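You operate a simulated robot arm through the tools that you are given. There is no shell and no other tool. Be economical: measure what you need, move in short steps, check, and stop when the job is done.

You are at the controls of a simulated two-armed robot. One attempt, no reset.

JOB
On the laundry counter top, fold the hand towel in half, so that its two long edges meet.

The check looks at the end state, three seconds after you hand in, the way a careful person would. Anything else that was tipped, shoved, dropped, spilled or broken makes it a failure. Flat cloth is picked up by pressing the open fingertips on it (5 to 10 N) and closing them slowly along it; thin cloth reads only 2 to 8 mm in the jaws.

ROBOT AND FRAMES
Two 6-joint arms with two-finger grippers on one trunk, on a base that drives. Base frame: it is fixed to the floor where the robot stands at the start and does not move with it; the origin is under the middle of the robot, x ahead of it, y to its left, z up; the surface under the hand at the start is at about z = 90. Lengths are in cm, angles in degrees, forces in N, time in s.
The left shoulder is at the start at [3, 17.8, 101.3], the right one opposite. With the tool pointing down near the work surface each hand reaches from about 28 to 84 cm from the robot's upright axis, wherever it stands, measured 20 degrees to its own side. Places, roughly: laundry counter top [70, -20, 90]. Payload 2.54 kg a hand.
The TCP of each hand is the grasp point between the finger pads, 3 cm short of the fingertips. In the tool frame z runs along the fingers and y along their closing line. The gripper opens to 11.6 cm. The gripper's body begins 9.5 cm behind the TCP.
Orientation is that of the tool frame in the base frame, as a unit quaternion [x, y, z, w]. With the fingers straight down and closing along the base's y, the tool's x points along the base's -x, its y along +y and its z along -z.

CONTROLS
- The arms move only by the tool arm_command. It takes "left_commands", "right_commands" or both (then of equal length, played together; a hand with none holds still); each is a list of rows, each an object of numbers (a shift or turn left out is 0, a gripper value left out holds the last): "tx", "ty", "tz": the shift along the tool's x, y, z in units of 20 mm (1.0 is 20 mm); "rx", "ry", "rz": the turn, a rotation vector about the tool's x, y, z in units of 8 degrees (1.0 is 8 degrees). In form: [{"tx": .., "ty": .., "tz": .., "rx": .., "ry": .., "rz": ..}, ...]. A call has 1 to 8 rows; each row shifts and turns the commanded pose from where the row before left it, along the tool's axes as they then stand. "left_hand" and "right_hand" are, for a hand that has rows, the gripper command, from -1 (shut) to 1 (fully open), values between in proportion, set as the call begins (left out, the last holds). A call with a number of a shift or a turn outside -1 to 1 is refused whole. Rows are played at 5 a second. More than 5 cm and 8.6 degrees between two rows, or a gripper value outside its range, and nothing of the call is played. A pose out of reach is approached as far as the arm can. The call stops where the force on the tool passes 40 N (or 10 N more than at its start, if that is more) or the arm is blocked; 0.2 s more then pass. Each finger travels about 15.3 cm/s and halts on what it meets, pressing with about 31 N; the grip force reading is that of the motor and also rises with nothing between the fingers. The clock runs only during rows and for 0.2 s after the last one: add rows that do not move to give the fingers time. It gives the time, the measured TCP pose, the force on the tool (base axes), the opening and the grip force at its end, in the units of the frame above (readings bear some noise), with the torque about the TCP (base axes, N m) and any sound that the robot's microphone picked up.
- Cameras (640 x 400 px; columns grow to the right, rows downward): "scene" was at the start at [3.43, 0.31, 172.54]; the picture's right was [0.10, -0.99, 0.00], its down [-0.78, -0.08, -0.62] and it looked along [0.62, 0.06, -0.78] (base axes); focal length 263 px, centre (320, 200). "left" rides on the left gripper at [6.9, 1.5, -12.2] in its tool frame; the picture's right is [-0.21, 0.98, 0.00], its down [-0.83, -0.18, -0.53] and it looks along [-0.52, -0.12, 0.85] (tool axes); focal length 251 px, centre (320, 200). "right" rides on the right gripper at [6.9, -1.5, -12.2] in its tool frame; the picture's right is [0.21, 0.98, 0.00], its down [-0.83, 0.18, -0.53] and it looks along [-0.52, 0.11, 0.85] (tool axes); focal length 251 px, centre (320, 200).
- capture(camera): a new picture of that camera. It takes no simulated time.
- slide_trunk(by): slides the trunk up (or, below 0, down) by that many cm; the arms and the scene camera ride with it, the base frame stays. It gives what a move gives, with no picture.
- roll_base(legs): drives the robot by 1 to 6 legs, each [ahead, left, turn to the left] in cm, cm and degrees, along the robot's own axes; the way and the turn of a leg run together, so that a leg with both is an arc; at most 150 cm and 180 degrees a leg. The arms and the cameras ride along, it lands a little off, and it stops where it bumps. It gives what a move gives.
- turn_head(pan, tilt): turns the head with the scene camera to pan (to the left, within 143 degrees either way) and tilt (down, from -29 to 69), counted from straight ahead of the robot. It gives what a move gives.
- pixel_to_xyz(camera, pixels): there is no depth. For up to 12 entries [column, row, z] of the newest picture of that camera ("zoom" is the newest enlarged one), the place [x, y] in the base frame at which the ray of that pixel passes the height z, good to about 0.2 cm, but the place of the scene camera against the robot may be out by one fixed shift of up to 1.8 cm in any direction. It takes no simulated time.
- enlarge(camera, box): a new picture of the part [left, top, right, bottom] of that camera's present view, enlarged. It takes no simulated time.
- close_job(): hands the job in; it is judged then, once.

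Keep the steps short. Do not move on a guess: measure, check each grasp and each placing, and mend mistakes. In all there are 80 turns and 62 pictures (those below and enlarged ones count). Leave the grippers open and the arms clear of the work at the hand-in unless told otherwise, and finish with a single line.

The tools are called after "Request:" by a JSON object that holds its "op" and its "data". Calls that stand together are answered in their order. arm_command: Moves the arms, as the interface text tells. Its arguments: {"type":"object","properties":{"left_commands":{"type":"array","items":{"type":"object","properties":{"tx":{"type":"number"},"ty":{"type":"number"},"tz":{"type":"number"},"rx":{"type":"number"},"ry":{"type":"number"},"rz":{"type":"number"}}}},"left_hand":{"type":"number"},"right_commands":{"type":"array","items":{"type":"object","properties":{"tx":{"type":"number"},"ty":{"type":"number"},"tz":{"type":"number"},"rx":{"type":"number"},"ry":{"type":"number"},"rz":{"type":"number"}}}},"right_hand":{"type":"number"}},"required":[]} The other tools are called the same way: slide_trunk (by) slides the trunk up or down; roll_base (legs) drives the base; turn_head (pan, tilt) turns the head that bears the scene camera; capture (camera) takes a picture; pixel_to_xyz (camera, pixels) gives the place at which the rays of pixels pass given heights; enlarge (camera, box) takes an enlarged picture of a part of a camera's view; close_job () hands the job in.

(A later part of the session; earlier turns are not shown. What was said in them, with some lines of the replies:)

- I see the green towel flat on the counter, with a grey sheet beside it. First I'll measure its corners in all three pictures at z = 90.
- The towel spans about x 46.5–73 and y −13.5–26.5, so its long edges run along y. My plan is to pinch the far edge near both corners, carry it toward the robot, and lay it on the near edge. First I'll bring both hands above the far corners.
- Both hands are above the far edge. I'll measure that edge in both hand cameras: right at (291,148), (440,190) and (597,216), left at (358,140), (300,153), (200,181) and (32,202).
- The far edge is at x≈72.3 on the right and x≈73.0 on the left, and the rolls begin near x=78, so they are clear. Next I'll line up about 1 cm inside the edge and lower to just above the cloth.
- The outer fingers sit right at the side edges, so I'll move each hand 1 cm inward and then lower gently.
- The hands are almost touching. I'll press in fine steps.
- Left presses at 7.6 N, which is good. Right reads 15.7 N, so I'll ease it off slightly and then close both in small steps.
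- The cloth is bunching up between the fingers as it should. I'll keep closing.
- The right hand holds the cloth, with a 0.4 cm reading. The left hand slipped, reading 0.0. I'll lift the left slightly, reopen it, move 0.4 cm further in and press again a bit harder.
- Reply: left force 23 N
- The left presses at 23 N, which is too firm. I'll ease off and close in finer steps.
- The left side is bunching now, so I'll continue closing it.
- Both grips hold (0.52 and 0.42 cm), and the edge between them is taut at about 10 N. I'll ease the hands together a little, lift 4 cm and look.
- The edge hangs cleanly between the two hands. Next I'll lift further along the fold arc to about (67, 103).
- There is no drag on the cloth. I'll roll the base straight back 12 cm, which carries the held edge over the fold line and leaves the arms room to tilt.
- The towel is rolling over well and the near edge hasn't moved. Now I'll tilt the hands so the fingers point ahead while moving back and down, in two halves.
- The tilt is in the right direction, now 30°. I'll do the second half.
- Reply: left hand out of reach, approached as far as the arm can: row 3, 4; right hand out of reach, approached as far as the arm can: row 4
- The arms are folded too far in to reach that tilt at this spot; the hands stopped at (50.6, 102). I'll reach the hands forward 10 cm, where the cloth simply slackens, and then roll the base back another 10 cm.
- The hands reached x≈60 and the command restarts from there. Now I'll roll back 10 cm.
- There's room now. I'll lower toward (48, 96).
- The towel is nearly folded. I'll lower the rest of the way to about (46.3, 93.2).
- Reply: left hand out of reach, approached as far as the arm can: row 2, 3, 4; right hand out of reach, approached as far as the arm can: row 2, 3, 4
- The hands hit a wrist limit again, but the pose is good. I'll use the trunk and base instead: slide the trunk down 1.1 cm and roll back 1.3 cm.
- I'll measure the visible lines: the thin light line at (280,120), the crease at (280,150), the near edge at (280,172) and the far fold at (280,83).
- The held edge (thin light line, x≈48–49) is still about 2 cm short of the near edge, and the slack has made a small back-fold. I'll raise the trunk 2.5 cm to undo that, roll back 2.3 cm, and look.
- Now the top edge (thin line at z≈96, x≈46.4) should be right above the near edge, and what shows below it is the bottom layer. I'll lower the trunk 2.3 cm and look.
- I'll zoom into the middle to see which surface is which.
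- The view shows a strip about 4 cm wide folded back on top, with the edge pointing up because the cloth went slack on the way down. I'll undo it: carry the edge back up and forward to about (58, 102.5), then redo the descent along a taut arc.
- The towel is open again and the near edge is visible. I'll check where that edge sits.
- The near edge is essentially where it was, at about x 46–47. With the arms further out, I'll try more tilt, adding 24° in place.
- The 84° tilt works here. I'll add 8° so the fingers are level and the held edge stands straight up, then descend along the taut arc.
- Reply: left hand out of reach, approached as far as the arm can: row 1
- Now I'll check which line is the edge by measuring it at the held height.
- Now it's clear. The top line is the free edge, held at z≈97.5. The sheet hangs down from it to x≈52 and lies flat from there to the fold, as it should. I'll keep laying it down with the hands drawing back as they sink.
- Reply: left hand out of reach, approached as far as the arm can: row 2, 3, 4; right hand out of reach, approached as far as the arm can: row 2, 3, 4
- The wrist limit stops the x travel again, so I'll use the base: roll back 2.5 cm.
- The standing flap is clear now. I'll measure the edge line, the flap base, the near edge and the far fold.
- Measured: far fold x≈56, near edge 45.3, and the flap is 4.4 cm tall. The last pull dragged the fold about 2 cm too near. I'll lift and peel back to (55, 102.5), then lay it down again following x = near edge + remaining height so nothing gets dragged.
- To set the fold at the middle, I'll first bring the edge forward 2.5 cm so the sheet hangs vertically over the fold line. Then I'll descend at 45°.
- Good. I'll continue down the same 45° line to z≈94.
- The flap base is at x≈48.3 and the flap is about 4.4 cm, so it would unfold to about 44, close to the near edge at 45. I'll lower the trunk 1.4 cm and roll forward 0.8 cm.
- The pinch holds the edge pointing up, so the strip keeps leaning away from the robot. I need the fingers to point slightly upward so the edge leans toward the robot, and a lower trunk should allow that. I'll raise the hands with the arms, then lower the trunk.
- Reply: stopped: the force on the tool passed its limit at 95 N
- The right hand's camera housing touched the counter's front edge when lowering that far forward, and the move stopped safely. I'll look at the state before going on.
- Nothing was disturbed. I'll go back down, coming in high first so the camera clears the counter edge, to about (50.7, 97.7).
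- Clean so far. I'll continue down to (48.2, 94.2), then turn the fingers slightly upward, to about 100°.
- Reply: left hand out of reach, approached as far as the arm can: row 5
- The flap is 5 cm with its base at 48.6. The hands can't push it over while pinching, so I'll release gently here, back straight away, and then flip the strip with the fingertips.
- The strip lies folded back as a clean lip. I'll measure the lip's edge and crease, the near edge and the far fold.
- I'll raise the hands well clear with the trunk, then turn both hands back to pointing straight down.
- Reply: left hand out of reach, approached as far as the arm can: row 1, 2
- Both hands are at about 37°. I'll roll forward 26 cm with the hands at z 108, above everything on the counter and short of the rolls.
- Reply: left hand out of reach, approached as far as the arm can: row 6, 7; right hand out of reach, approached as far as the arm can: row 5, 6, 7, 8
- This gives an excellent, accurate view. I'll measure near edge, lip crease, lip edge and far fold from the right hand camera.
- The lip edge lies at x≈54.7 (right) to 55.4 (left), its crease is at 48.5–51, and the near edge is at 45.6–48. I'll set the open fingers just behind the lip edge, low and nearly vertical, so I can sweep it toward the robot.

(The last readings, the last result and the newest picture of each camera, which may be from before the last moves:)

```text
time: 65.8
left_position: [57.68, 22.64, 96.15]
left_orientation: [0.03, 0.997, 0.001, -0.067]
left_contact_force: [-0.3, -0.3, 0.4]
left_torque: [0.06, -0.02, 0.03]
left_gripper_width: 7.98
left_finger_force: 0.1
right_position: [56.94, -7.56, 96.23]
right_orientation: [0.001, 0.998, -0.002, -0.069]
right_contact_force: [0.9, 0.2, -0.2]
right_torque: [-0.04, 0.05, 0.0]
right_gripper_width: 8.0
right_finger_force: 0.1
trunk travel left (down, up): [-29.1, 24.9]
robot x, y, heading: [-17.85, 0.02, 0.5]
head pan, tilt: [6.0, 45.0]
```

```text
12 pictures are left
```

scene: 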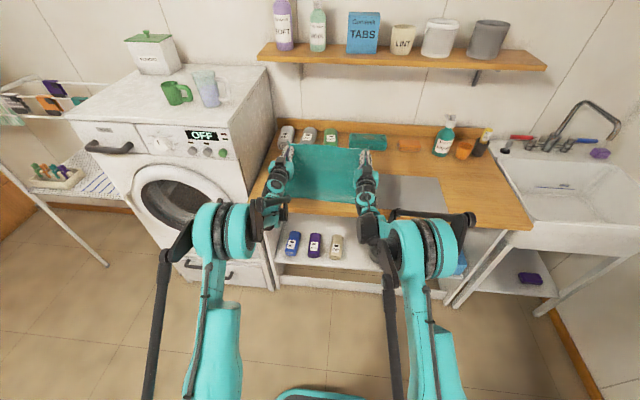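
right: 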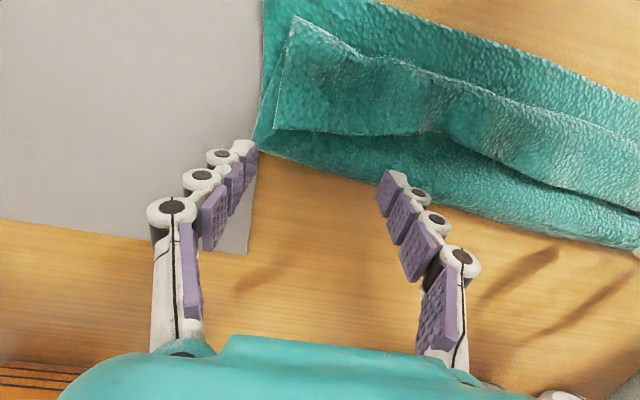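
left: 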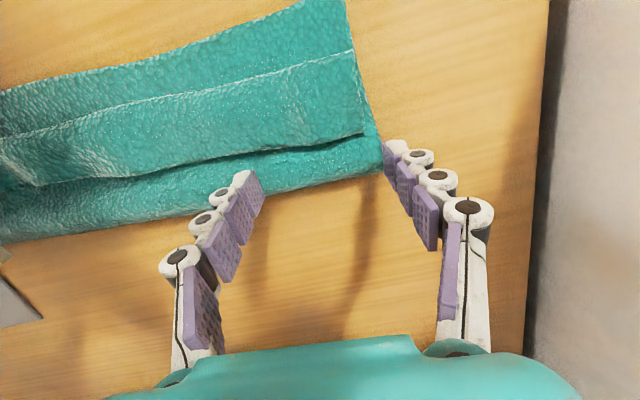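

The lip edge is raised with a gap under it, ideal for scooping. I'll check its exact place and the outer corners.

Request:
{"op": "pixel_to_xyz", "data": {"camera": "right", "pixels": [[275, 129, 91.5], [350, 135, 92], [425, 133, 92], [500, 166, 91.5], [254, 147, 90.5], [450, 205, 91]]}}

Request:
{"op": "pixel_to_xyz", "data": {"camera": "left", "pixels": [[362, 133, 91.5], [250, 152, 91.5], [100, 182, 91.5], [383, 170, 90.8], [200, 210, 91], [352, 50, 91], [345, 0, 90.2]]}}

```text
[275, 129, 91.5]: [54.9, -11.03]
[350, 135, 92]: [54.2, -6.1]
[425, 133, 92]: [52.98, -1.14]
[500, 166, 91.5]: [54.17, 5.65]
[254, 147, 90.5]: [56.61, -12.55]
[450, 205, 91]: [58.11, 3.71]
```

```text
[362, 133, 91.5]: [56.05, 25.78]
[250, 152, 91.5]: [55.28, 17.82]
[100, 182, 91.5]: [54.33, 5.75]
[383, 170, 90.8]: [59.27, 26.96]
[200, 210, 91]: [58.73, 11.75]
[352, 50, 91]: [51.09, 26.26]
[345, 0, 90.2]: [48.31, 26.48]
```

I'll shift slightly to place the fingers inside the corners, lower the tips to just above the top layer, and read the contact force.

Request:
{"op": "arm_command", "data": {"right_commands": [{"tx": -0.1, "ty": 0.35}, {"ty": 0.35}, {"tx": -0.05, "tz": 0.3}, {"tx": -0.05, "tz": 0.3}, {"tx": -0.03, "tz": 0.2}, {"tz": 0.1}, {}], "left_commands": [{"tx": -0.3, "ty": -0.5}, {"ty": -0.5}, {"tx": -0.05, "tz": 0.3}, {"tx": -0.05, "tz": 0.3}, {"tx": -0.03, "tz": 0.2}, {"tz": 0.1}, {}]}}

```text
time: 67.4
left_position: [58.0, 20.55, 94.41]
left_orientation: [0.03, 0.997, 0.002, -0.066]
left_contact_force: [0.0, -0.4, -0.1]
left_torque: [0.01, -0.01, 0.01]
left_gripper_width: 7.99
left_finger_force: 0.0
right_position: [57.0, -6.31, 94.47]
right_orientation: [0.001, 0.998, -0.001, -0.068]
right_contact_force: [0.3, 0.2, 0.3]
right_torque: [-0.03, 0.0, -0.01]
right_gripper_width: 7.99
right_finger_force: 0.0
trunk travel left (down, up): [-29.1, 24.9]
robot x, y, heading: [-18.23, 0.07, 0.2]
head pan, tilt: [6.0, 45.0]
```

No contact yet at a tip height of 91.4. I'll go 3 mm lower and sweep 4 cm toward the robot slowly.

Request:
{"op": "arm_command", "data": {"right_commands": [{"tz": 0.15}, {"tx": 0.4, "tz": 0.056}, {"tx": 0.4, "tz": 0.056}, {"tx": 0.4, "tz": 0.056}, {"tx": 0.4, "tz": 0.056}, {"tx": 0.4, "tz": 0.056}, {}], "left_commands": [{"tz": 0.15}, {"tx": 0.4, "tz": 0.056}, {"tx": 0.4, "tz": 0.056}, {"tx": 0.4, "tz": 0.056}, {"tx": 0.4, "tz": 0.056}, {"tx": 0.4, "tz": 0.056}, {}]}}

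Request:
{"op": "capture", "data": {"camera": "left"}}

```text
time: 69.0
left_position: [54.01, 20.87, 93.96]
left_orientation: [0.03, 0.997, 0.002, -0.067]
left_contact_force: [0.0, 0.2, -1.2]
left_torque: [-0.01, 0.01, -0.01]
left_gripper_width: 8.02
left_finger_force: 0.2
right_position: [52.97, -6.25, 94.2]
right_orientation: [0.001, 0.998, -0.001, -0.069]
right_contact_force: [0.3, -0.5, 0.6]
right_torque: [-0.03, -0.04, -0.01]
right_gripper_width: 8.01
right_finger_force: 0.1
trunk travel left (down, up): [-29.1, 24.9]
robot x, y, heading: [-18.24, 0.07, 0.1]
head pan, tilt: [6.0, 45.0]
```

```text
11 pictures are left
```

left: 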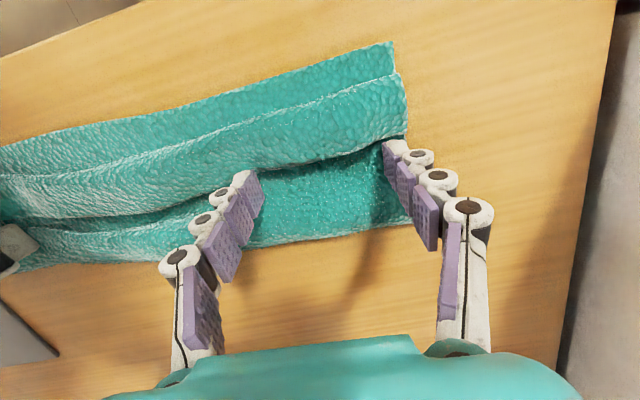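

It works: the lip edge is being pushed and the layers below stay put. I'll continue another 4.5 cm.

Request:
{"op": "arm_command", "data": {"right_commands": [{"tx": 0.4, "tz": 0.05}, {"tx": 0.4, "tz": 0.05}, {"tx": 0.4, "tz": 0.05}, {"tx": 0.4, "tz": 0.05}, {"tx": 0.4, "tz": 0.05}, {"tx": 0.3, "tz": 0.03}, {}], "left_commands": [{"tx": 0.4, "tz": 0.05}, {"tx": 0.4, "tz": 0.05}, {"tx": 0.4, "tz": 0.05}, {"tx": 0.4, "tz": 0.05}, {"tx": 0.4, "tz": 0.05}, {"tx": 0.3, "tz": 0.03}, {}]}}

Request:
{"op": "capture", "data": {"camera": "left"}}

```text
time: 70.6
left_position: [49.32, 21.11, 94.1]
left_orientation: [0.029, 0.997, 0.002, -0.067]
left_contact_force: [-0.5, -0.1, -0.9]
left_torque: [-0.02, 0.02, 0.02]
left_gripper_width: 7.99
left_finger_force: 0.8
right_position: [48.36, -6.26, 94.36]
right_orientation: [0.0, 0.998, -0.002, -0.068]
right_contact_force: [-0.3, 1.4, 0.0]
right_torque: [-0.05, 0.0, -0.01]
right_gripper_width: 8.02
right_finger_force: 0.1
trunk travel left (down, up): [-29.1, 24.9]
robot x, y, heading: [-18.15, 0.03, -0.1]
head pan, tilt: [6.0, 45.0]
```

```text
10 pictures are left
```

left: 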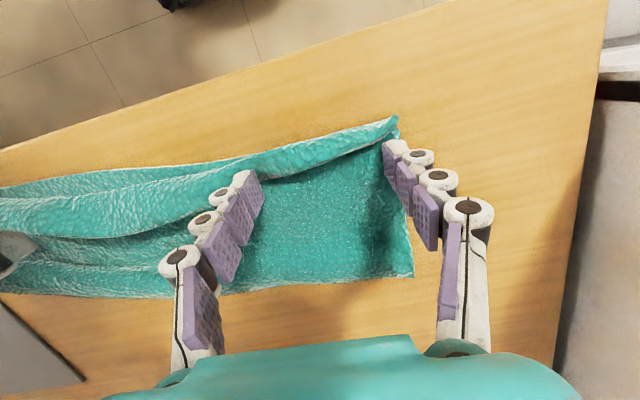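

The lip is flipping over at the left corner. I'll sweep 2 cm more, then look at both sides.

Request:
{"op": "arm_command", "data": {"right_commands": [{"tx": 0.4, "tz": 0.05}, {"tx": 0.4, "tz": 0.05}, {"tx": 0.3, "tz": 0.03}, {}], "left_commands": [{"tx": 0.4, "tz": 0.05}, {"tx": 0.4, "tz": 0.05}, {"tx": 0.2, "tz": 0.03}, {}]}}

Request:
{"op": "arm_command", "data": {"right_commands": [{"tz": -0.8, "tx": 0.1}, {"tz": -1}, {"tz": -1}, {"tz": -1}, {}], "left_commands": [{"tz": -0.8, "tx": 0.1}, {"tz": -1}, {"tz": -1}, {"tz": -1}, {}]}}

Request:
{"op": "enlarge", "data": {"camera": "scene", "box": [250, 150, 410, 255]}}

```text
time: 71.6
left_position: [47.24, 21.18, 94.0]
left_orientation: [0.028, 0.997, 0.002, -0.067]
left_contact_force: [0.5, 0.5, 0.3]
left_torque: [-0.02, -0.05, -0.01]
left_gripper_width: 8.0
left_finger_force: 0.0
right_position: [46.11, -6.32, 94.3]
right_orientation: [0.0, 0.998, -0.003, -0.068]
right_contact_force: [-0.3, -0.2, 0.2]
right_torque: [-0.04, -0.03, 0.03]
right_gripper_width: 8.03
right_finger_force: 0.0
trunk travel left (down, up): [-29.1, 24.9]
robot x, y, heading: [-17.89, -0.03, 0.0]
head pan, tilt: [6.0, 45.0]
```

```text
time: 72.8
left_position: [48.15, 21.15, 101.72]
left_orientation: [0.03, 0.997, 0.003, -0.067]
left_contact_force: [-0.6, 0.4, -0.2]
left_torque: [-0.01, 0.02, -0.03]
left_gripper_width: 8.02
left_finger_force: 0.1
right_position: [47.08, -6.26, 101.91]
right_orientation: [0.001, 0.998, -0.001, -0.068]
right_contact_force: [0.2, 0.1, 0.3]
right_torque: [-0.01, -0.01, 0.03]
right_gripper_width: 8.02
right_finger_force: 0.1
trunk travel left (down, up): [-29.1, 24.9]
robot x, y, heading: [-17.91, 0.34, -0.1]
head pan, tilt: [6.0, 45.0]
```

```text
3.81 times, centred on (330, 202) of scene
```

zoom: 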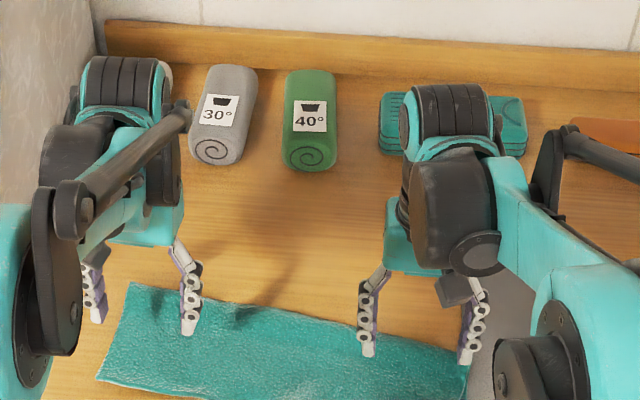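

The whole lip appears to have flipped over. I'll lift the hands up and forward for an accurate view from the right hand camera.

Request:
{"op": "arm_command", "data": {"right_commands": [{"tx": -0.81, "tz": -0.72}, {"tx": -0.81, "tz": -0.72}, {"tx": -0.81, "tz": -0.72}, {"tx": -0.81, "tz": -0.72}, {"tx": -0.81, "tz": -0.72}, {}], "left_commands": [{"tx": -0.81, "tz": -0.72}, {"tx": -0.81, "tz": -0.72}, {"tx": -0.81, "tz": -0.72}, {"tx": -0.81, "tz": -0.72}, {"tx": -0.81, "tz": -0.72}, {}]}}

Request:
{"op": "capture", "data": {"camera": "right"}}

```text
time: 74.2
left_position: [57.0, 20.61, 107.78]
left_orientation: [0.029, 0.997, 0.002, -0.066]
left_contact_force: [0.6, 0.1, -0.2]
left_torque: [0.0, -0.06, 0.0]
left_gripper_width: 7.99
left_finger_force: 0.0
right_position: [55.98, -6.32, 108.05]
right_orientation: [0.0, 0.998, -0.002, -0.068]
right_contact_force: [0.9, 0.0, -0.4]
right_torque: [-0.01, -0.05, 0.05]
right_gripper_width: 8.05
right_finger_force: 0.1
trunk travel left (down, up): [-29.1, 24.9]
robot x, y, heading: [-18.17, -0.31, 0.0]
head pan, tilt: [6.0, 45.0]
```

```text
8 pictures are left
```

right: 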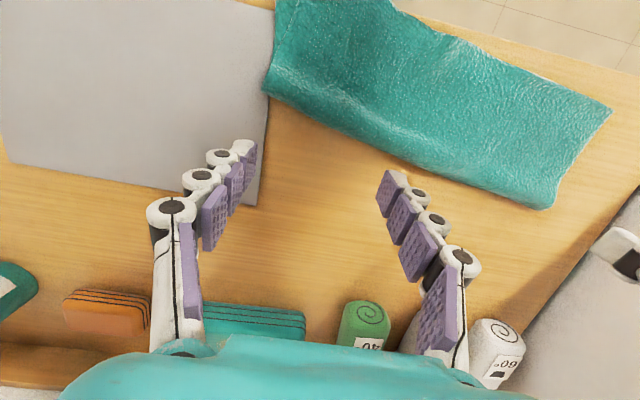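

Folded over. I'll measure the visible outline, and zoom on the near edge from the scene camera.

Request:
{"op": "pixel_to_xyz", "data": {"camera": "right", "pixels": [[264, 90, 90.8], [400, 160, 90.8], [548, 208, 90.8], [611, 108, 90.8], [550, 78, 90.8], [500, 58, 90.8], [450, 35, 90.8], [400, 8, 90.8], [277, 2, 90.8]]}}

Request:
{"op": "enlarge", "data": {"camera": "scene", "box": [250, 195, 410, 300]}}

```text
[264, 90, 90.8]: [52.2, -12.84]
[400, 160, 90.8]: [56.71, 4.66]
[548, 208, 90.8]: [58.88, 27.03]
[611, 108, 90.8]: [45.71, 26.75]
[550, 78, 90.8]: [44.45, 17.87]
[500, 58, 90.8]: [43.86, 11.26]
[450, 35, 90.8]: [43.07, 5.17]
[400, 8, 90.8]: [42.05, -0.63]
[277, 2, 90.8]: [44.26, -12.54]
```

```text
3.81 times, centred on (330, 248) of scene
```

zoom: 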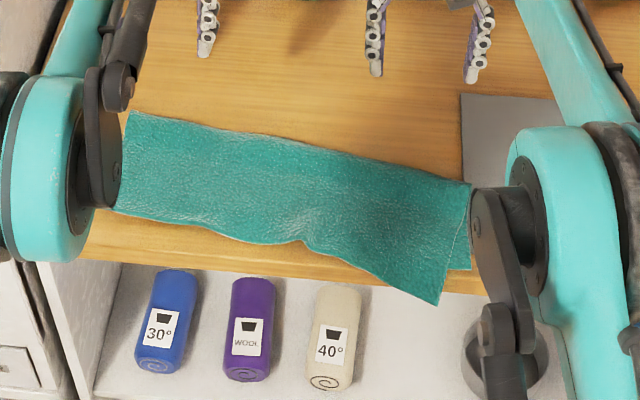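

The fold is done, but the top layer is skewed. On the left its edge overshoots by about 2 cm, and on the right it overshoots more and reaches past the counter edge. I'll measure that side.

Request:
{"op": "pixel_to_xyz", "data": {"camera": "zoom", "pixels": [[438, 304, 90.5], [400, 285, 90.5], [360, 265, 90.5], [306, 240, 90.5], [250, 240, 90.5], [115, 210, 90.5], [470, 270, 90], [455, 293, 90], [200, 260, 90], [470, 184, 91], [470, 110, 90]]}}

```text
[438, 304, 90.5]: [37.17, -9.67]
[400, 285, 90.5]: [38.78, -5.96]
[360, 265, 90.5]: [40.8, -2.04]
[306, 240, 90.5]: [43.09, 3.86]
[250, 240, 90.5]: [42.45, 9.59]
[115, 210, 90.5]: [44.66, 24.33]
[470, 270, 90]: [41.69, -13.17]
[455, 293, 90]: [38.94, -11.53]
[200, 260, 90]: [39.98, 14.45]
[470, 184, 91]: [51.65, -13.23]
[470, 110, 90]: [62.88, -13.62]
```

The pinch orientation is now favourable, since the edge already points toward the robot. I'll regrasp the top layer near its edge with fingers straight down, lift to free the fold, and lay it back aligned. First I'll move above the grasp points.

Request:
{"op": "arm_command", "data": {"right_commands": [{"ry": -1}, {"tx": 0.964, "tz": 0.893}, {"tx": 0.964, "tz": 0.893}, {"tx": 0.964, "tz": 0.893}, {"tx": 0.964, "tz": 0.893}, {"tx": 0.964, "tz": 0.893}, {"tx": 0.964, "tz": 0.893}, {"tx": 0.964, "tz": 0.893}], "left_commands": [{"ry": -1}, {"tx": 0.764, "ty": 0.136, "tz": 0.879}, {"tx": 0.764, "ty": 0.136, "tz": 0.879}, {"tx": 0.764, "ty": 0.136, "tz": 0.879}, {"tx": 0.764, "ty": 0.136, "tz": 0.879}, {"tx": 0.764, "ty": 0.136, "tz": 0.879}, {"tx": 0.764, "ty": 0.136, "tz": 0.879}, {"tx": 0.764, "ty": 0.136, "tz": 0.879}], "right_hand": -0.3, "left_hand": -0.3}}

Request:
{"op": "capture", "data": {"camera": "right"}}

```text
time: 76.0
left_position: [46.46, 23.21, 95.37]
left_orientation: [0.028, 1.0, 0.0, 0.004]
left_contact_force: [0.0, 0.3, -0.4]
left_torque: [0.03, 0.0, -0.02]
left_gripper_width: 4.07
left_finger_force: 0.0
right_position: [42.41, -6.32, 95.37]
right_orientation: [0.001, 1.0, -0.002, 0.001]
right_contact_force: [0.0, 0.6, -0.1]
right_torque: [0.01, 0.0, 0.03]
right_gripper_width: 4.05
right_finger_force: 0.1
trunk travel left (down, up): [-29.1, 24.9]
robot x, y, heading: [-18.06, -0.18, 0.1]
head pan, tilt: [6.0, 45.0]
```

```text
6 pictures are left
```

right: 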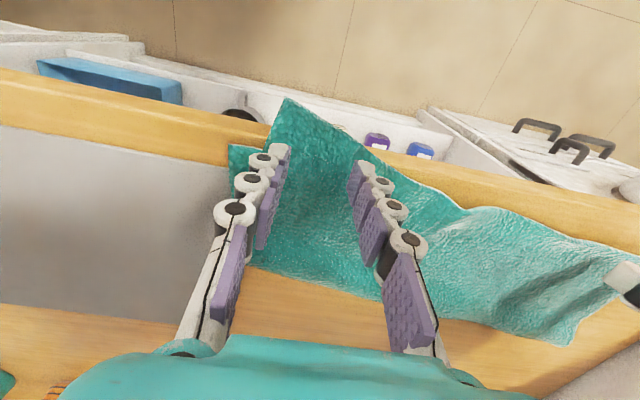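

The right hand is well placed. I'll lower both to light contact.

Request:
{"op": "arm_command", "data": {"right_commands": [{"tz": 0.4}, {"tz": 0.3}, {"tz": 0.1}, {"tz": 0.05}, {}], "left_commands": [{"tz": 0.4}, {"tz": 0.3}, {"tz": 0.1}, {"tz": 0.05}, {}]}}

Request:
{"op": "arm_command", "data": {"right_commands": [{"tz": 0.05}, {"tz": 0.05}, {}], "left_commands": [{"tz": 0.05}, {"tz": 0.05}, {}]}}

```text
time: 77.2
left_position: [46.6, 23.28, 93.61]
left_orientation: [0.029, 1.0, -0.001, 0.004]
left_contact_force: [-0.2, 0.0, 1.9]
left_torque: [0.01, -0.07, 0.03]
left_gripper_width: 4.06
left_finger_force: 0.1
right_position: [42.54, -6.23, 93.6]
right_orientation: [0.001, 1.0, -0.002, 0.002]
right_contact_force: [0.9, -0.8, 2.0]
right_torque: [-0.03, -0.01, -0.01]
right_gripper_width: 4.06
right_finger_force: 0.1
trunk travel left (down, up): [-29.1, 24.9]
robot x, y, heading: [-18.37, 0.3, -0.2]
head pan, tilt: [6.0, 45.0]
```

```text
time: 78.0
left_position: [46.63, 23.21, 93.38]
left_orientation: [0.03, 1.0, 0.0, 0.003]
left_contact_force: [0.7, 0.1, 5.9]
left_torque: [-0.1, -0.06, -0.01]
left_gripper_width: 4.09
left_finger_force: 0.3
right_position: [42.47, -6.27, 93.49]
right_orientation: [0.0, 1.0, -0.003, 0.002]
right_contact_force: [2.7, -1.4, 6.1]
right_torque: [-0.05, -0.06, 0.03]
right_gripper_width: 4.08
right_finger_force: 0.3
trunk travel left (down, up): [-29.1, 24.9]
robot x, y, heading: [-17.93, 0.17, 0.2]
head pan, tilt: [6.0, 45.0]
```

Both press at about 6 N. I'll add a touch more and close in steps.

Request:
{"op": "arm_command", "data": {"right_commands": [{"tz": 0.03}, {}], "left_commands": [{"tz": 0.04}, {}], "right_hand": -0.4, "left_hand": -0.4}}

Request:
{"op": "arm_command", "data": {"right_commands": [{}, {}], "left_commands": [{}, {}], "right_hand": -0.5, "left_hand": -0.5}}

Request:
{"op": "arm_command", "data": {"right_commands": [{}, {}], "left_commands": [{}, {}], "right_hand": -0.65, "left_hand": -0.65}}

Request:
{"op": "arm_command", "data": {"right_commands": [{}, {}], "left_commands": [{}, {}], "right_hand": -0.8, "left_hand": -0.8}}

Request:
{"op": "arm_command", "data": {"right_commands": [{}, {}, {}], "left_commands": [{}, {}, {}], "right_hand": -1, "left_hand": -1}}

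```text
time: 78.6
left_position: [46.61, 23.19, 93.48]
left_orientation: [0.03, 1.0, 0.0, 0.004]
left_contact_force: [0.5, -0.4, 8.9]
left_torque: [-0.08, -0.1, 0.03]
left_gripper_width: 3.52
left_finger_force: 0.1
right_position: [42.44, -6.24, 93.45]
right_orientation: [0.001, 1.0, -0.002, 0.003]
right_contact_force: [1.2, -0.6, 7.6]
right_torque: [-0.03, -0.13, 0.05]
right_gripper_width: 3.48
right_finger_force: 0.0
trunk travel left (down, up): [-29.1, 24.9]
robot x, y, heading: [-17.88, 0.23, 0.0]
head pan, tilt: [6.0, 45.0]
```

```text
time: 79.2
left_position: [46.58, 23.14, 93.34]
left_orientation: [0.029, 1.0, 0.0, 0.003]
left_contact_force: [1.4, -1.7, 8.8]
left_torque: [-0.14, -0.08, -0.02]
left_gripper_width: 2.93
left_finger_force: 0.2
right_position: [42.42, -6.27, 93.45]
right_orientation: [0.001, 1.0, -0.002, 0.003]
right_contact_force: [-0.5, -0.1, 8.6]
right_torque: [0.04, -0.1, 0.02]
right_gripper_width: 2.92
right_finger_force: 0.0
trunk travel left (down, up): [-29.1, 24.9]
robot x, y, heading: [-17.84, 0.16, -0.1]
head pan, tilt: [6.0, 45.0]
```

```text
time: 79.8
left_position: [46.43, 23.25, 93.44]
left_orientation: [0.029, 1.0, 0.0, 0.003]
left_contact_force: [-0.7, 0.6, 4.9]
left_torque: [-0.02, -0.02, 0.02]
left_gripper_width: 1.94
left_finger_force: 0.1
right_position: [42.26, -6.21, 93.45]
right_orientation: [0.0, 1.0, -0.001, 0.002]
right_contact_force: [0.2, -0.3, 4.9]
right_torque: [0.04, -0.02, 0.01]
right_gripper_width: 2.0
right_finger_force: 0.1
trunk travel left (down, up): [-29.1, 24.9]
robot x, y, heading: [-17.67, 0.15, 0.2]
head pan, tilt: [6.0, 45.0]
```

```text
time: 80.4
left_position: [46.46, 23.24, 93.36]
left_orientation: [0.028, 1.0, 0.0, 0.003]
left_contact_force: [-0.7, -0.5, 4.6]
left_torque: [-0.04, -0.02, 0.03]
left_gripper_width: 1.12
left_finger_force: 0.1
right_position: [42.37, -6.24, 93.43]
right_orientation: [0.001, 1.0, -0.001, 0.001]
right_contact_force: [-1.0, 0.8, 4.3]
right_torque: [0.04, -0.01, 0.01]
right_gripper_width: 1.13
right_finger_force: 0.0
trunk travel left (down, up): [-29.1, 24.9]
robot x, y, heading: [-18.15, -0.12, 0.0]
head pan, tilt: [6.0, 45.0]
```

```text
time: 81.2
left_position: [46.54, 23.08, 93.27]
left_orientation: [0.03, 1.0, -0.001, 0.003]
left_contact_force: [-1.2, -5.6, 2.2]
left_torque: [-0.17, 0.0, -0.01]
left_gripper_width: 0.41
left_finger_force: 30.9
right_position: [42.47, -6.15, 93.49]
right_orientation: [0.001, 1.0, -0.002, 0.002]
right_contact_force: [0.7, 7.1, 7.5]
right_torque: [0.26, -0.04, -0.05]
right_gripper_width: 0.38
right_finger_force: 30.9
trunk travel left (down, up): [-29.1, 24.9]
robot x, y, heading: [-18.11, -0.52, -0.1]
head pan, tilt: [6.0, 45.0]
```

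Both hands hold a single ply (0.41 and 0.38 cm). I'll lift up and forward so the sheet hangs over the correct fold line.

Request:
{"op": "arm_command", "data": {"right_commands": [{"tz": -0.8, "tx": -0.2, "ty": 0.1}, {"tz": -0.8, "tx": -0.5}, {"tz": -0.8, "tx": -0.7}, {"tz": -0.7, "tx": -0.8}, {"tz": -0.6, "tx": -0.9}, {"tz": -0.5, "tx": -1}, {"tz": -0.3, "tx": -1}, {"tx": -0.6}], "left_commands": [{"tz": -0.8, "tx": -0.2, "ty": -0.1}, {"tz": -0.8, "tx": -0.5}, {"tz": -0.8, "tx": -0.7}, {"tz": -0.7, "tx": -0.9}, {"tz": -0.6, "tx": -1}, {"tz": -0.5, "tx": -1}, {"tz": -0.3, "tx": -1}, {"tx": -0.8}]}}

Request:
{"op": "enlarge", "data": {"camera": "scene", "box": [245, 150, 415, 275]}}

```text
time: 83.0
left_position: [58.85, 22.4, 102.24]
left_orientation: [0.029, 1.0, 0.0, 0.002]
left_contact_force: [0.4, -0.8, -0.6]
left_torque: [-0.01, 0.03, 0.06]
left_gripper_width: 0.42
left_finger_force: 30.4
right_position: [53.92, -6.18, 102.42]
right_orientation: [0.0, 1.0, -0.002, 0.001]
right_contact_force: [-0.3, 1.2, -0.3]
right_torque: [0.02, 0.03, -0.04]
right_gripper_width: 0.34
right_finger_force: 31.2
trunk travel left (down, up): [-29.1, 24.9]
robot x, y, heading: [-17.89, 0.09, -0.0]
head pan, tilt: [6.0, 45.0]
```

```text
3.20 times, centred on (330, 212) of scene
```

zoom: 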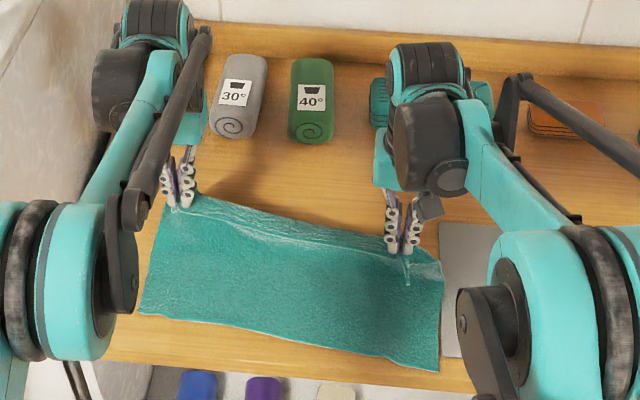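

Peeled cleanly, with the bottom layer's near edge visible. I'll measure it.

Request:
{"op": "pixel_to_xyz", "data": {"camera": "zoom", "pixels": [[140, 312, 90.2], [220, 327, 90.2], [300, 342, 90.2], [370, 358, 90.2], [437, 372, 90.2], [440, 278, 90.5], [163, 205, 91]]}}

```text
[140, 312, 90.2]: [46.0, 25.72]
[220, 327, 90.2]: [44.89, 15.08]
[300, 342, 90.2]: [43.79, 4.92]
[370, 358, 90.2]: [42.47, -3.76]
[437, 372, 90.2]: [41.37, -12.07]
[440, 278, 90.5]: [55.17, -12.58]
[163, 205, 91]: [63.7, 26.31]
```

The near edge runs from about x≈46.7 at y 23 to 43.1 at y −6. Given where I pinched, the pinches should end at (48.0, 22.4) on the left and (45.8, −7.2) on the right. I'll lay down along an arc, stopping at z≈95.5 to look.

Request:
{"op": "arm_command", "data": {"right_commands": [{"tx": 0.6, "tz": 0.35, "ty": -0.1}, {"tx": 0.6, "tz": 0.35, "ty": -0.1}, {"tx": 0.75, "tz": 0.75, "ty": -0.1}, {"tx": 0.75, "tz": 0.75, "ty": -0.1}, {"tx": 0.45, "tz": 0.625, "ty": -0.1}, {"tx": 0.45, "tz": 0.625}, {}], "left_commands": [{"tx": 0.96, "tz": 0.33}, {"tx": 0.96, "tz": 0.33}, {"tx": 0.875, "tz": 0.75}, {"tx": 0.875, "tz": 0.75}, {"tx": 0.625, "tz": 0.625}, {"tx": 0.625, "tz": 0.625}, {}]}}

Request:
{"op": "enlarge", "data": {"camera": "scene", "box": [245, 170, 415, 295]}}

```text
time: 84.6
left_position: [48.86, 22.89, 95.53]
left_orientation: [0.03, 1.0, -0.001, 0.002]
left_contact_force: [-1.1, -8.8, -0.4]
left_torque: [-0.23, 0.01, -0.02]
left_gripper_width: 0.43
left_finger_force: 31.5
right_position: [46.59, -7.07, 95.52]
right_orientation: [0.001, 1.0, -0.001, 0.003]
right_contact_force: [1.2, 7.0, -1.5]
right_torque: [0.24, 0.0, -0.01]
right_gripper_width: 0.37
right_finger_force: 31.0
trunk travel left (down, up): [-29.1, 24.9]
robot x, y, heading: [-18.12, 0.18, 0.0]
head pan, tilt: [6.0, 45.0]
```

```text
3.20 times, centred on (330, 232) of scene
```

zoom: 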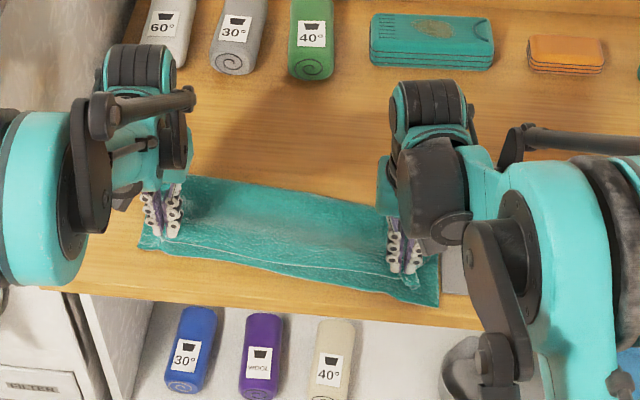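

It's laying properly, with the top edge pointing toward the robot. I'll measure the gap between the top and bottom edges.

Request:
{"op": "pixel_to_xyz", "data": {"camera": "zoom", "pixels": [[200, 245, 92.3], [290, 258, 92.3], [370, 272, 92.3], [200, 259, 90.2], [290, 274, 90.2], [370, 293, 90.2], [437, 305, 90.2], [138, 247, 90.2], [150, 246, 92]]}}

```text
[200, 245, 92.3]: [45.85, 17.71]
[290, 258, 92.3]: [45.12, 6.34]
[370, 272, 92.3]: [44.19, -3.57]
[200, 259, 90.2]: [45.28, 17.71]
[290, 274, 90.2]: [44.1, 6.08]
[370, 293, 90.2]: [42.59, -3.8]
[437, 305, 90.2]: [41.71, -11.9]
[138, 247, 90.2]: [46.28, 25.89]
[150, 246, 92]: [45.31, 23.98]
```

The top edge needs 0.6 cm more on the left and 1.6 cm more on the right. I'll lower with exactly that.

Request:
{"op": "arm_command", "data": {"right_commands": [{"tx": 0.4, "tz": 0.475}, {"tx": 0.4, "tz": 0.45}, {"ty": 0.12}, {}], "left_commands": [{"tx": 0.2, "tz": 0.475}, {"tx": 0.15, "tz": 0.45}, {"ty": -0.12}, {}]}}

Request:
{"op": "enlarge", "data": {"camera": "scene", "box": [245, 190, 405, 290]}}

```text
time: 85.6
left_position: [48.2, 22.65, 93.79]
left_orientation: [0.029, 1.0, 0.0, 0.004]
left_contact_force: [-1.1, -5.5, 2.2]
left_torque: [-0.18, 0.01, 0.02]
left_gripper_width: 0.43
left_finger_force: 30.6
right_position: [44.98, -6.95, 93.69]
right_orientation: [0.001, 1.0, -0.002, 0.003]
right_contact_force: [2.2, 4.1, 10.9]
right_torque: [0.13, -0.08, -0.05]
right_gripper_width: 0.36
right_finger_force: 31.0
trunk travel left (down, up): [-29.1, 24.9]
robot x, y, heading: [-18.12, -0.17, 0.0]
head pan, tilt: [6.0, 45.0]
```

```text
4.00 times, centred on (325, 240) of scene
```

zoom: 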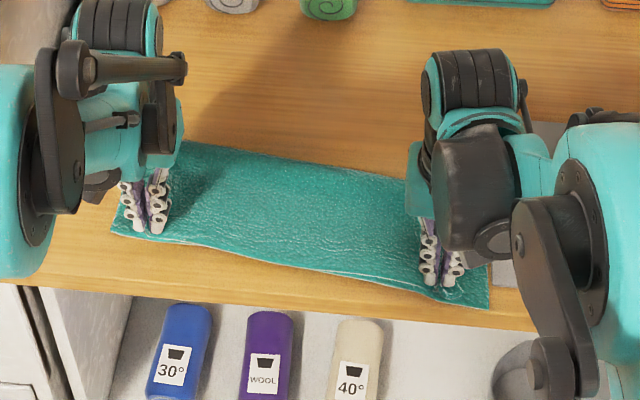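

The edges coincide. I'll release in small steps so the bunched cloth spreads back, then lift straight up.

Request:
{"op": "arm_command", "data": {"right_commands": [{"tz": -0.05}, {}], "left_commands": [{}, {}], "right_hand": -0.75, "left_hand": -0.75}}

Request:
{"op": "arm_command", "data": {"right_commands": [{}, {}], "left_commands": [{}, {}], "right_hand": -0.35, "left_hand": -0.35}}

Request:
{"op": "arm_command", "data": {"right_commands": [{"tz": -0.2}, {"tz": -0.4}, {"tz": -0.8}, {"tz": -1}, {"tz": -1}, {"tz": -1}, {"tz": -1}, {"tz": -1}], "left_commands": [{"tz": -0.2}, {"tz": -0.4}, {"tz": -0.8}, {"tz": -1}, {"tz": -1}, {"tz": -1}, {"tz": -1}, {"tz": -1}]}}

Request:
{"op": "enlarge", "data": {"camera": "scene", "box": [245, 190, 405, 290]}}

```text
time: 86.2
left_position: [48.13, 22.69, 93.89]
left_orientation: [0.029, 1.0, 0.0, 0.004]
left_contact_force: [-0.2, 0.5, 1.6]
left_torque: [0.01, 0.01, -0.01]
left_gripper_width: 1.36
left_finger_force: 0.0
right_position: [45.1, -6.86, 93.68]
right_orientation: [0.0, 1.0, -0.001, 0.002]
right_contact_force: [-0.4, -0.6, 4.5]
right_torque: [-0.02, 0.02, -0.01]
right_gripper_width: 1.37
right_finger_force: 0.0
trunk travel left (down, up): [-29.1, 24.9]
robot x, y, heading: [-18.21, -0.07, -0.2]
head pan, tilt: [6.0, 45.0]
```

```text
time: 86.8
left_position: [48.11, 22.59, 93.7]
left_orientation: [0.03, 1.0, 0.0, 0.004]
left_contact_force: [-0.5, 0.5, 2.1]
left_torque: [-0.02, 0.02, 0.03]
left_gripper_width: 3.78
left_finger_force: 0.0
right_position: [45.09, -6.83, 93.6]
right_orientation: [0.001, 1.0, -0.001, 0.002]
right_contact_force: [0.0, 0.1, 2.7]
right_torque: [0.0, 0.0, -0.02]
right_gripper_width: 3.9
right_finger_force: 0.1
trunk travel left (down, up): [-29.1, 24.9]
robot x, y, heading: [-17.93, 0.07, 0.2]
head pan, tilt: [6.0, 45.0]
```

```text
time: 88.6
left_position: [47.99, 22.62, 106.45]
left_orientation: [0.029, 1.0, 0.0, 0.004]
left_contact_force: [0.3, -0.2, 0.0]
left_torque: [0.02, -0.03, -0.03]
left_gripper_width: 3.76
left_finger_force: 0.0
right_position: [45.01, -6.8, 106.58]
right_orientation: [0.001, 1.0, -0.001, 0.001]
right_contact_force: [0.2, 0.9, -0.3]
right_torque: [0.02, -0.04, 0.0]
right_gripper_width: 3.74
right_finger_force: 0.0
trunk travel left (down, up): [-29.1, 24.9]
robot x, y, heading: [-18.09, 0.31, -0.0]
head pan, tilt: [6.0, 45.0]
```

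```text
4.00 times, centred on (325, 240) of scene
```

zoom: 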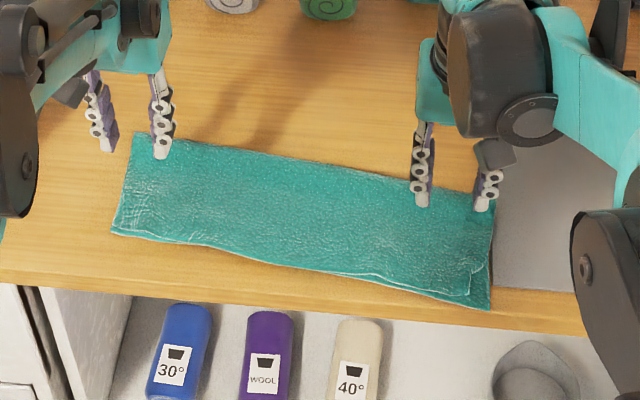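

Very close. Only the right end of the top layer sits a little inside. I'll measure it.

Request:
{"op": "pixel_to_xyz", "data": {"camera": "zoom", "pixels": [[464, 293, 90.8], [476, 268, 90.8], [488, 309, 90.2], [492, 262, 90.2], [400, 290, 90.6], [400, 293, 90.2], [112, 232, 90.4], [493, 203, 91], [137, 133, 91], [210, 246, 90.5], [440, 292, 90.8], [440, 300, 90.2]]}}

```text
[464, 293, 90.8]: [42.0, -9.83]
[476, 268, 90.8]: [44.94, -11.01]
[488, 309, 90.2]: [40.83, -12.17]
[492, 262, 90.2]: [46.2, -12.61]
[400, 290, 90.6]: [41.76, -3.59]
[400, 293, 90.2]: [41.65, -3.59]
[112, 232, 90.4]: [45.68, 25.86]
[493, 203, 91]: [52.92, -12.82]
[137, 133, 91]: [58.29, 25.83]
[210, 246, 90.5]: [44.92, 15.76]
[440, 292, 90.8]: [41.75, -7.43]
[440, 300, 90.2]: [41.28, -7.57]
```

The edges meet within about 0.5 cm, except the right top corner, which is about 1.2 cm short and 2.3 cm inward. I'll smooth it outward with a light press and drag by the right hand.

Request:
{"op": "arm_command", "data": {"right_commands": [{"ty": -0.5, "tx": 0.2, "tz": 0.9}, {"tz": 1}, {"tz": 1}, {"tz": 1}, {"tz": 1}, {"tz": 1}, {"tz": 0.5}, {}]}}

Request:
{"op": "arm_command", "data": {"right_commands": [{"tz": 0.05}, {"tz": 0.05}, {}]}}

```text
time: 90.4
left_position: [48.22, 22.64, 106.5]
left_orientation: [0.029, 1.0, -0.001, 0.003]
left_contact_force: [-0.3, 0.5, -0.6]
left_torque: [0.03, 0.01, -0.01]
left_gripper_width: 3.79
left_finger_force: 0.1
right_position: [44.7, -7.91, 93.77]
right_orientation: [0.001, 1.0, -0.001, 0.002]
right_contact_force: [0.7, -0.2, 3.2]
right_torque: [-0.02, -0.03, -0.01]
right_gripper_width: 3.76
right_finger_force: 0.0
trunk travel left (down, up): [-29.1, 24.9]
robot x, y, heading: [-17.91, -0.02, -0.2]
head pan, tilt: [6.0, 45.0]
```

```text
time: 91.2
left_position: [48.06, 22.71, 106.46]
left_orientation: [0.029, 1.0, 0.0, 0.004]
left_contact_force: [0.0, 0.6, 0.0]
left_torque: [-0.02, -0.04, 0.01]
left_gripper_width: 3.77
left_finger_force: 0.1
right_position: [44.64, -7.81, 93.56]
right_orientation: [0.001, 1.0, -0.001, 0.002]
right_contact_force: [1.0, 0.0, 10.0]
right_torque: [0.05, -0.09, -0.01]
right_gripper_width: 3.5
right_finger_force: 0.1
trunk travel left (down, up): [-29.1, 24.9]
robot x, y, heading: [-17.89, 0.07, -0.3]
head pan, tilt: [6.0, 45.0]
```

It reads 10 N, so I'll ease to about 5 N, drag 1.8 cm outward and 0.8 cm back, then lift.

Request:
{"op": "arm_command", "data": {"right_commands": [{"tz": -0.05}, {"ty": -0.2, "tx": 0.1}, {"ty": -0.2, "tx": 0.1}, {"ty": -0.2, "tx": 0.1}, {"ty": -0.2, "tx": 0.1}, {"ty": -0.1}, {}]}}

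Request:
{"op": "arm_command", "data": {"right_commands": [{"tz": -0.2}, {"tz": -0.5}, {"tz": -1}, {"tz": -1}, {"tz": -1}, {"tz": -1}, {"tz": -1}, {"tz": -1}]}}

Request:
{"op": "enlarge", "data": {"camera": "scene", "box": [245, 190, 405, 290]}}

```text
time: 92.8
left_position: [48.22, 22.69, 106.34]
left_orientation: [0.029, 1.0, 0.0, 0.004]
left_contact_force: [0.1, -0.6, 0.2]
left_torque: [0.0, 0.02, 0.02]
left_gripper_width: 3.76
left_finger_force: 0.1
right_position: [43.82, -9.71, 93.71]
right_orientation: [0.001, 1.0, -0.002, 0.002]
right_contact_force: [-0.3, -0.4, 2.8]
right_torque: [0.05, 0.01, -0.02]
right_gripper_width: 3.74
right_finger_force: 0.0
trunk travel left (down, up): [-29.1, 24.9]
robot x, y, heading: [-18.11, -0.19, 0.1]
head pan, tilt: [6.0, 45.0]
```

```text
time: 94.6
left_position: [48.15, 22.68, 106.47]
left_orientation: [0.028, 1.0, 0.0, 0.004]
left_contact_force: [0.5, 0.4, 0.1]
left_torque: [0.0, 0.01, -0.01]
left_gripper_width: 3.76
left_finger_force: 0.0
right_position: [43.8, -9.62, 107.02]
right_orientation: [0.001, 1.0, -0.002, 0.002]
right_contact_force: [0.0, -0.4, 0.1]
right_torque: [-0.01, 0.0, 0.02]
right_gripper_width: 3.78
right_finger_force: 0.0
trunk travel left (down, up): [-29.1, 24.9]
robot x, y, heading: [-17.84, 0.14, -0.2]
head pan, tilt: [6.0, 45.0]
```

```text
4.00 times, centred on (325, 240) of scene
```

zoom: 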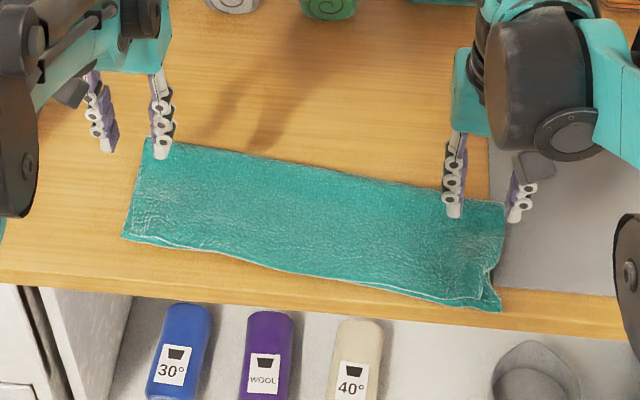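

The long edges now meet along the whole length, with only a tiny wrinkle at the right corner. I'll open the grippers fully and back the robot away so the arms are clear.

Request:
{"op": "arm_command", "data": {"right_commands": [{"tz": -0.5}, {}, {}], "left_commands": [{"tz": -0.5}, {}, {}], "right_hand": 1, "left_hand": 1}}

Request:
{"op": "roll_base", "data": {"legs": [[-20, 0, 0]]}}

Request:
{"op": "enlarge", "data": {"camera": "scene", "box": [240, 110, 420, 230]}}

```text
time: 95.4
left_position: [48.01, 22.74, 107.54]
left_orientation: [0.029, 1.0, 0.0, 0.003]
left_contact_force: [0.1, 0.0, -0.5]
left_torque: [-0.01, 0.01, -0.01]
left_gripper_width: 11.64
left_finger_force: 0.0
right_position: [43.65, -9.57, 108.01]
right_orientation: [0.0, 1.0, -0.002, 0.002]
right_contact_force: [-0.4, 0.6, 0.7]
right_torque: [0.03, 0.0, 0.02]
right_gripper_width: 11.62
right_finger_force: 0.1
trunk travel left (down, up): [-29.1, 24.9]
robot x, y, heading: [-18.43, -0.26, 0.3]
head pan, tilt: [6.0, 45.0]
```

```text
time: 97.0
left_position: [28.22, 22.64, 107.4]
left_orientation: [0.029, 1.0, 0.0, 0.004]
left_contact_force: [0.0, 0.7, -0.4]
left_torque: [-0.03, -0.04, 0.02]
left_gripper_width: 11.6
left_finger_force: 0.1
right_position: [23.74, -9.5, 108.03]
right_orientation: [0.002, 1.0, -0.001, 0.002]
right_contact_force: [-0.2, 0.1, -0.4]
right_torque: [0.05, -0.06, 0.0]
right_gripper_width: 11.59
right_finger_force: 0.2
trunk travel left (down, up): [-29.1, 24.9]
robot x, y, heading: [-37.73, 0.05, -0.1]
head pan, tilt: [6.0, 45.0]
```

```text
3.33 times, centred on (330, 170) of scene
```

zoom: 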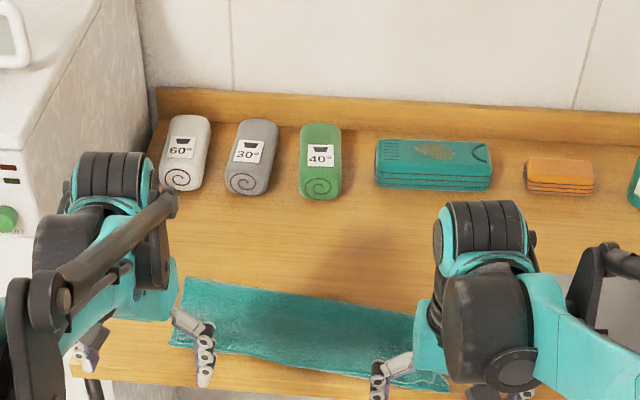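

The towel is folded, everything else on the counter is where it was, the grippers are open and the arms are clear. I'm handing in.

Request:
{"op": "close_job", "data": {}}

```text
The job is handed in.
```

The hand towel is folded in half on the counter with its long edges meeting (slight wrinkle at the right corner, where the top layer sits about 1 cm in), nothing else was moved, and the job is handed in.
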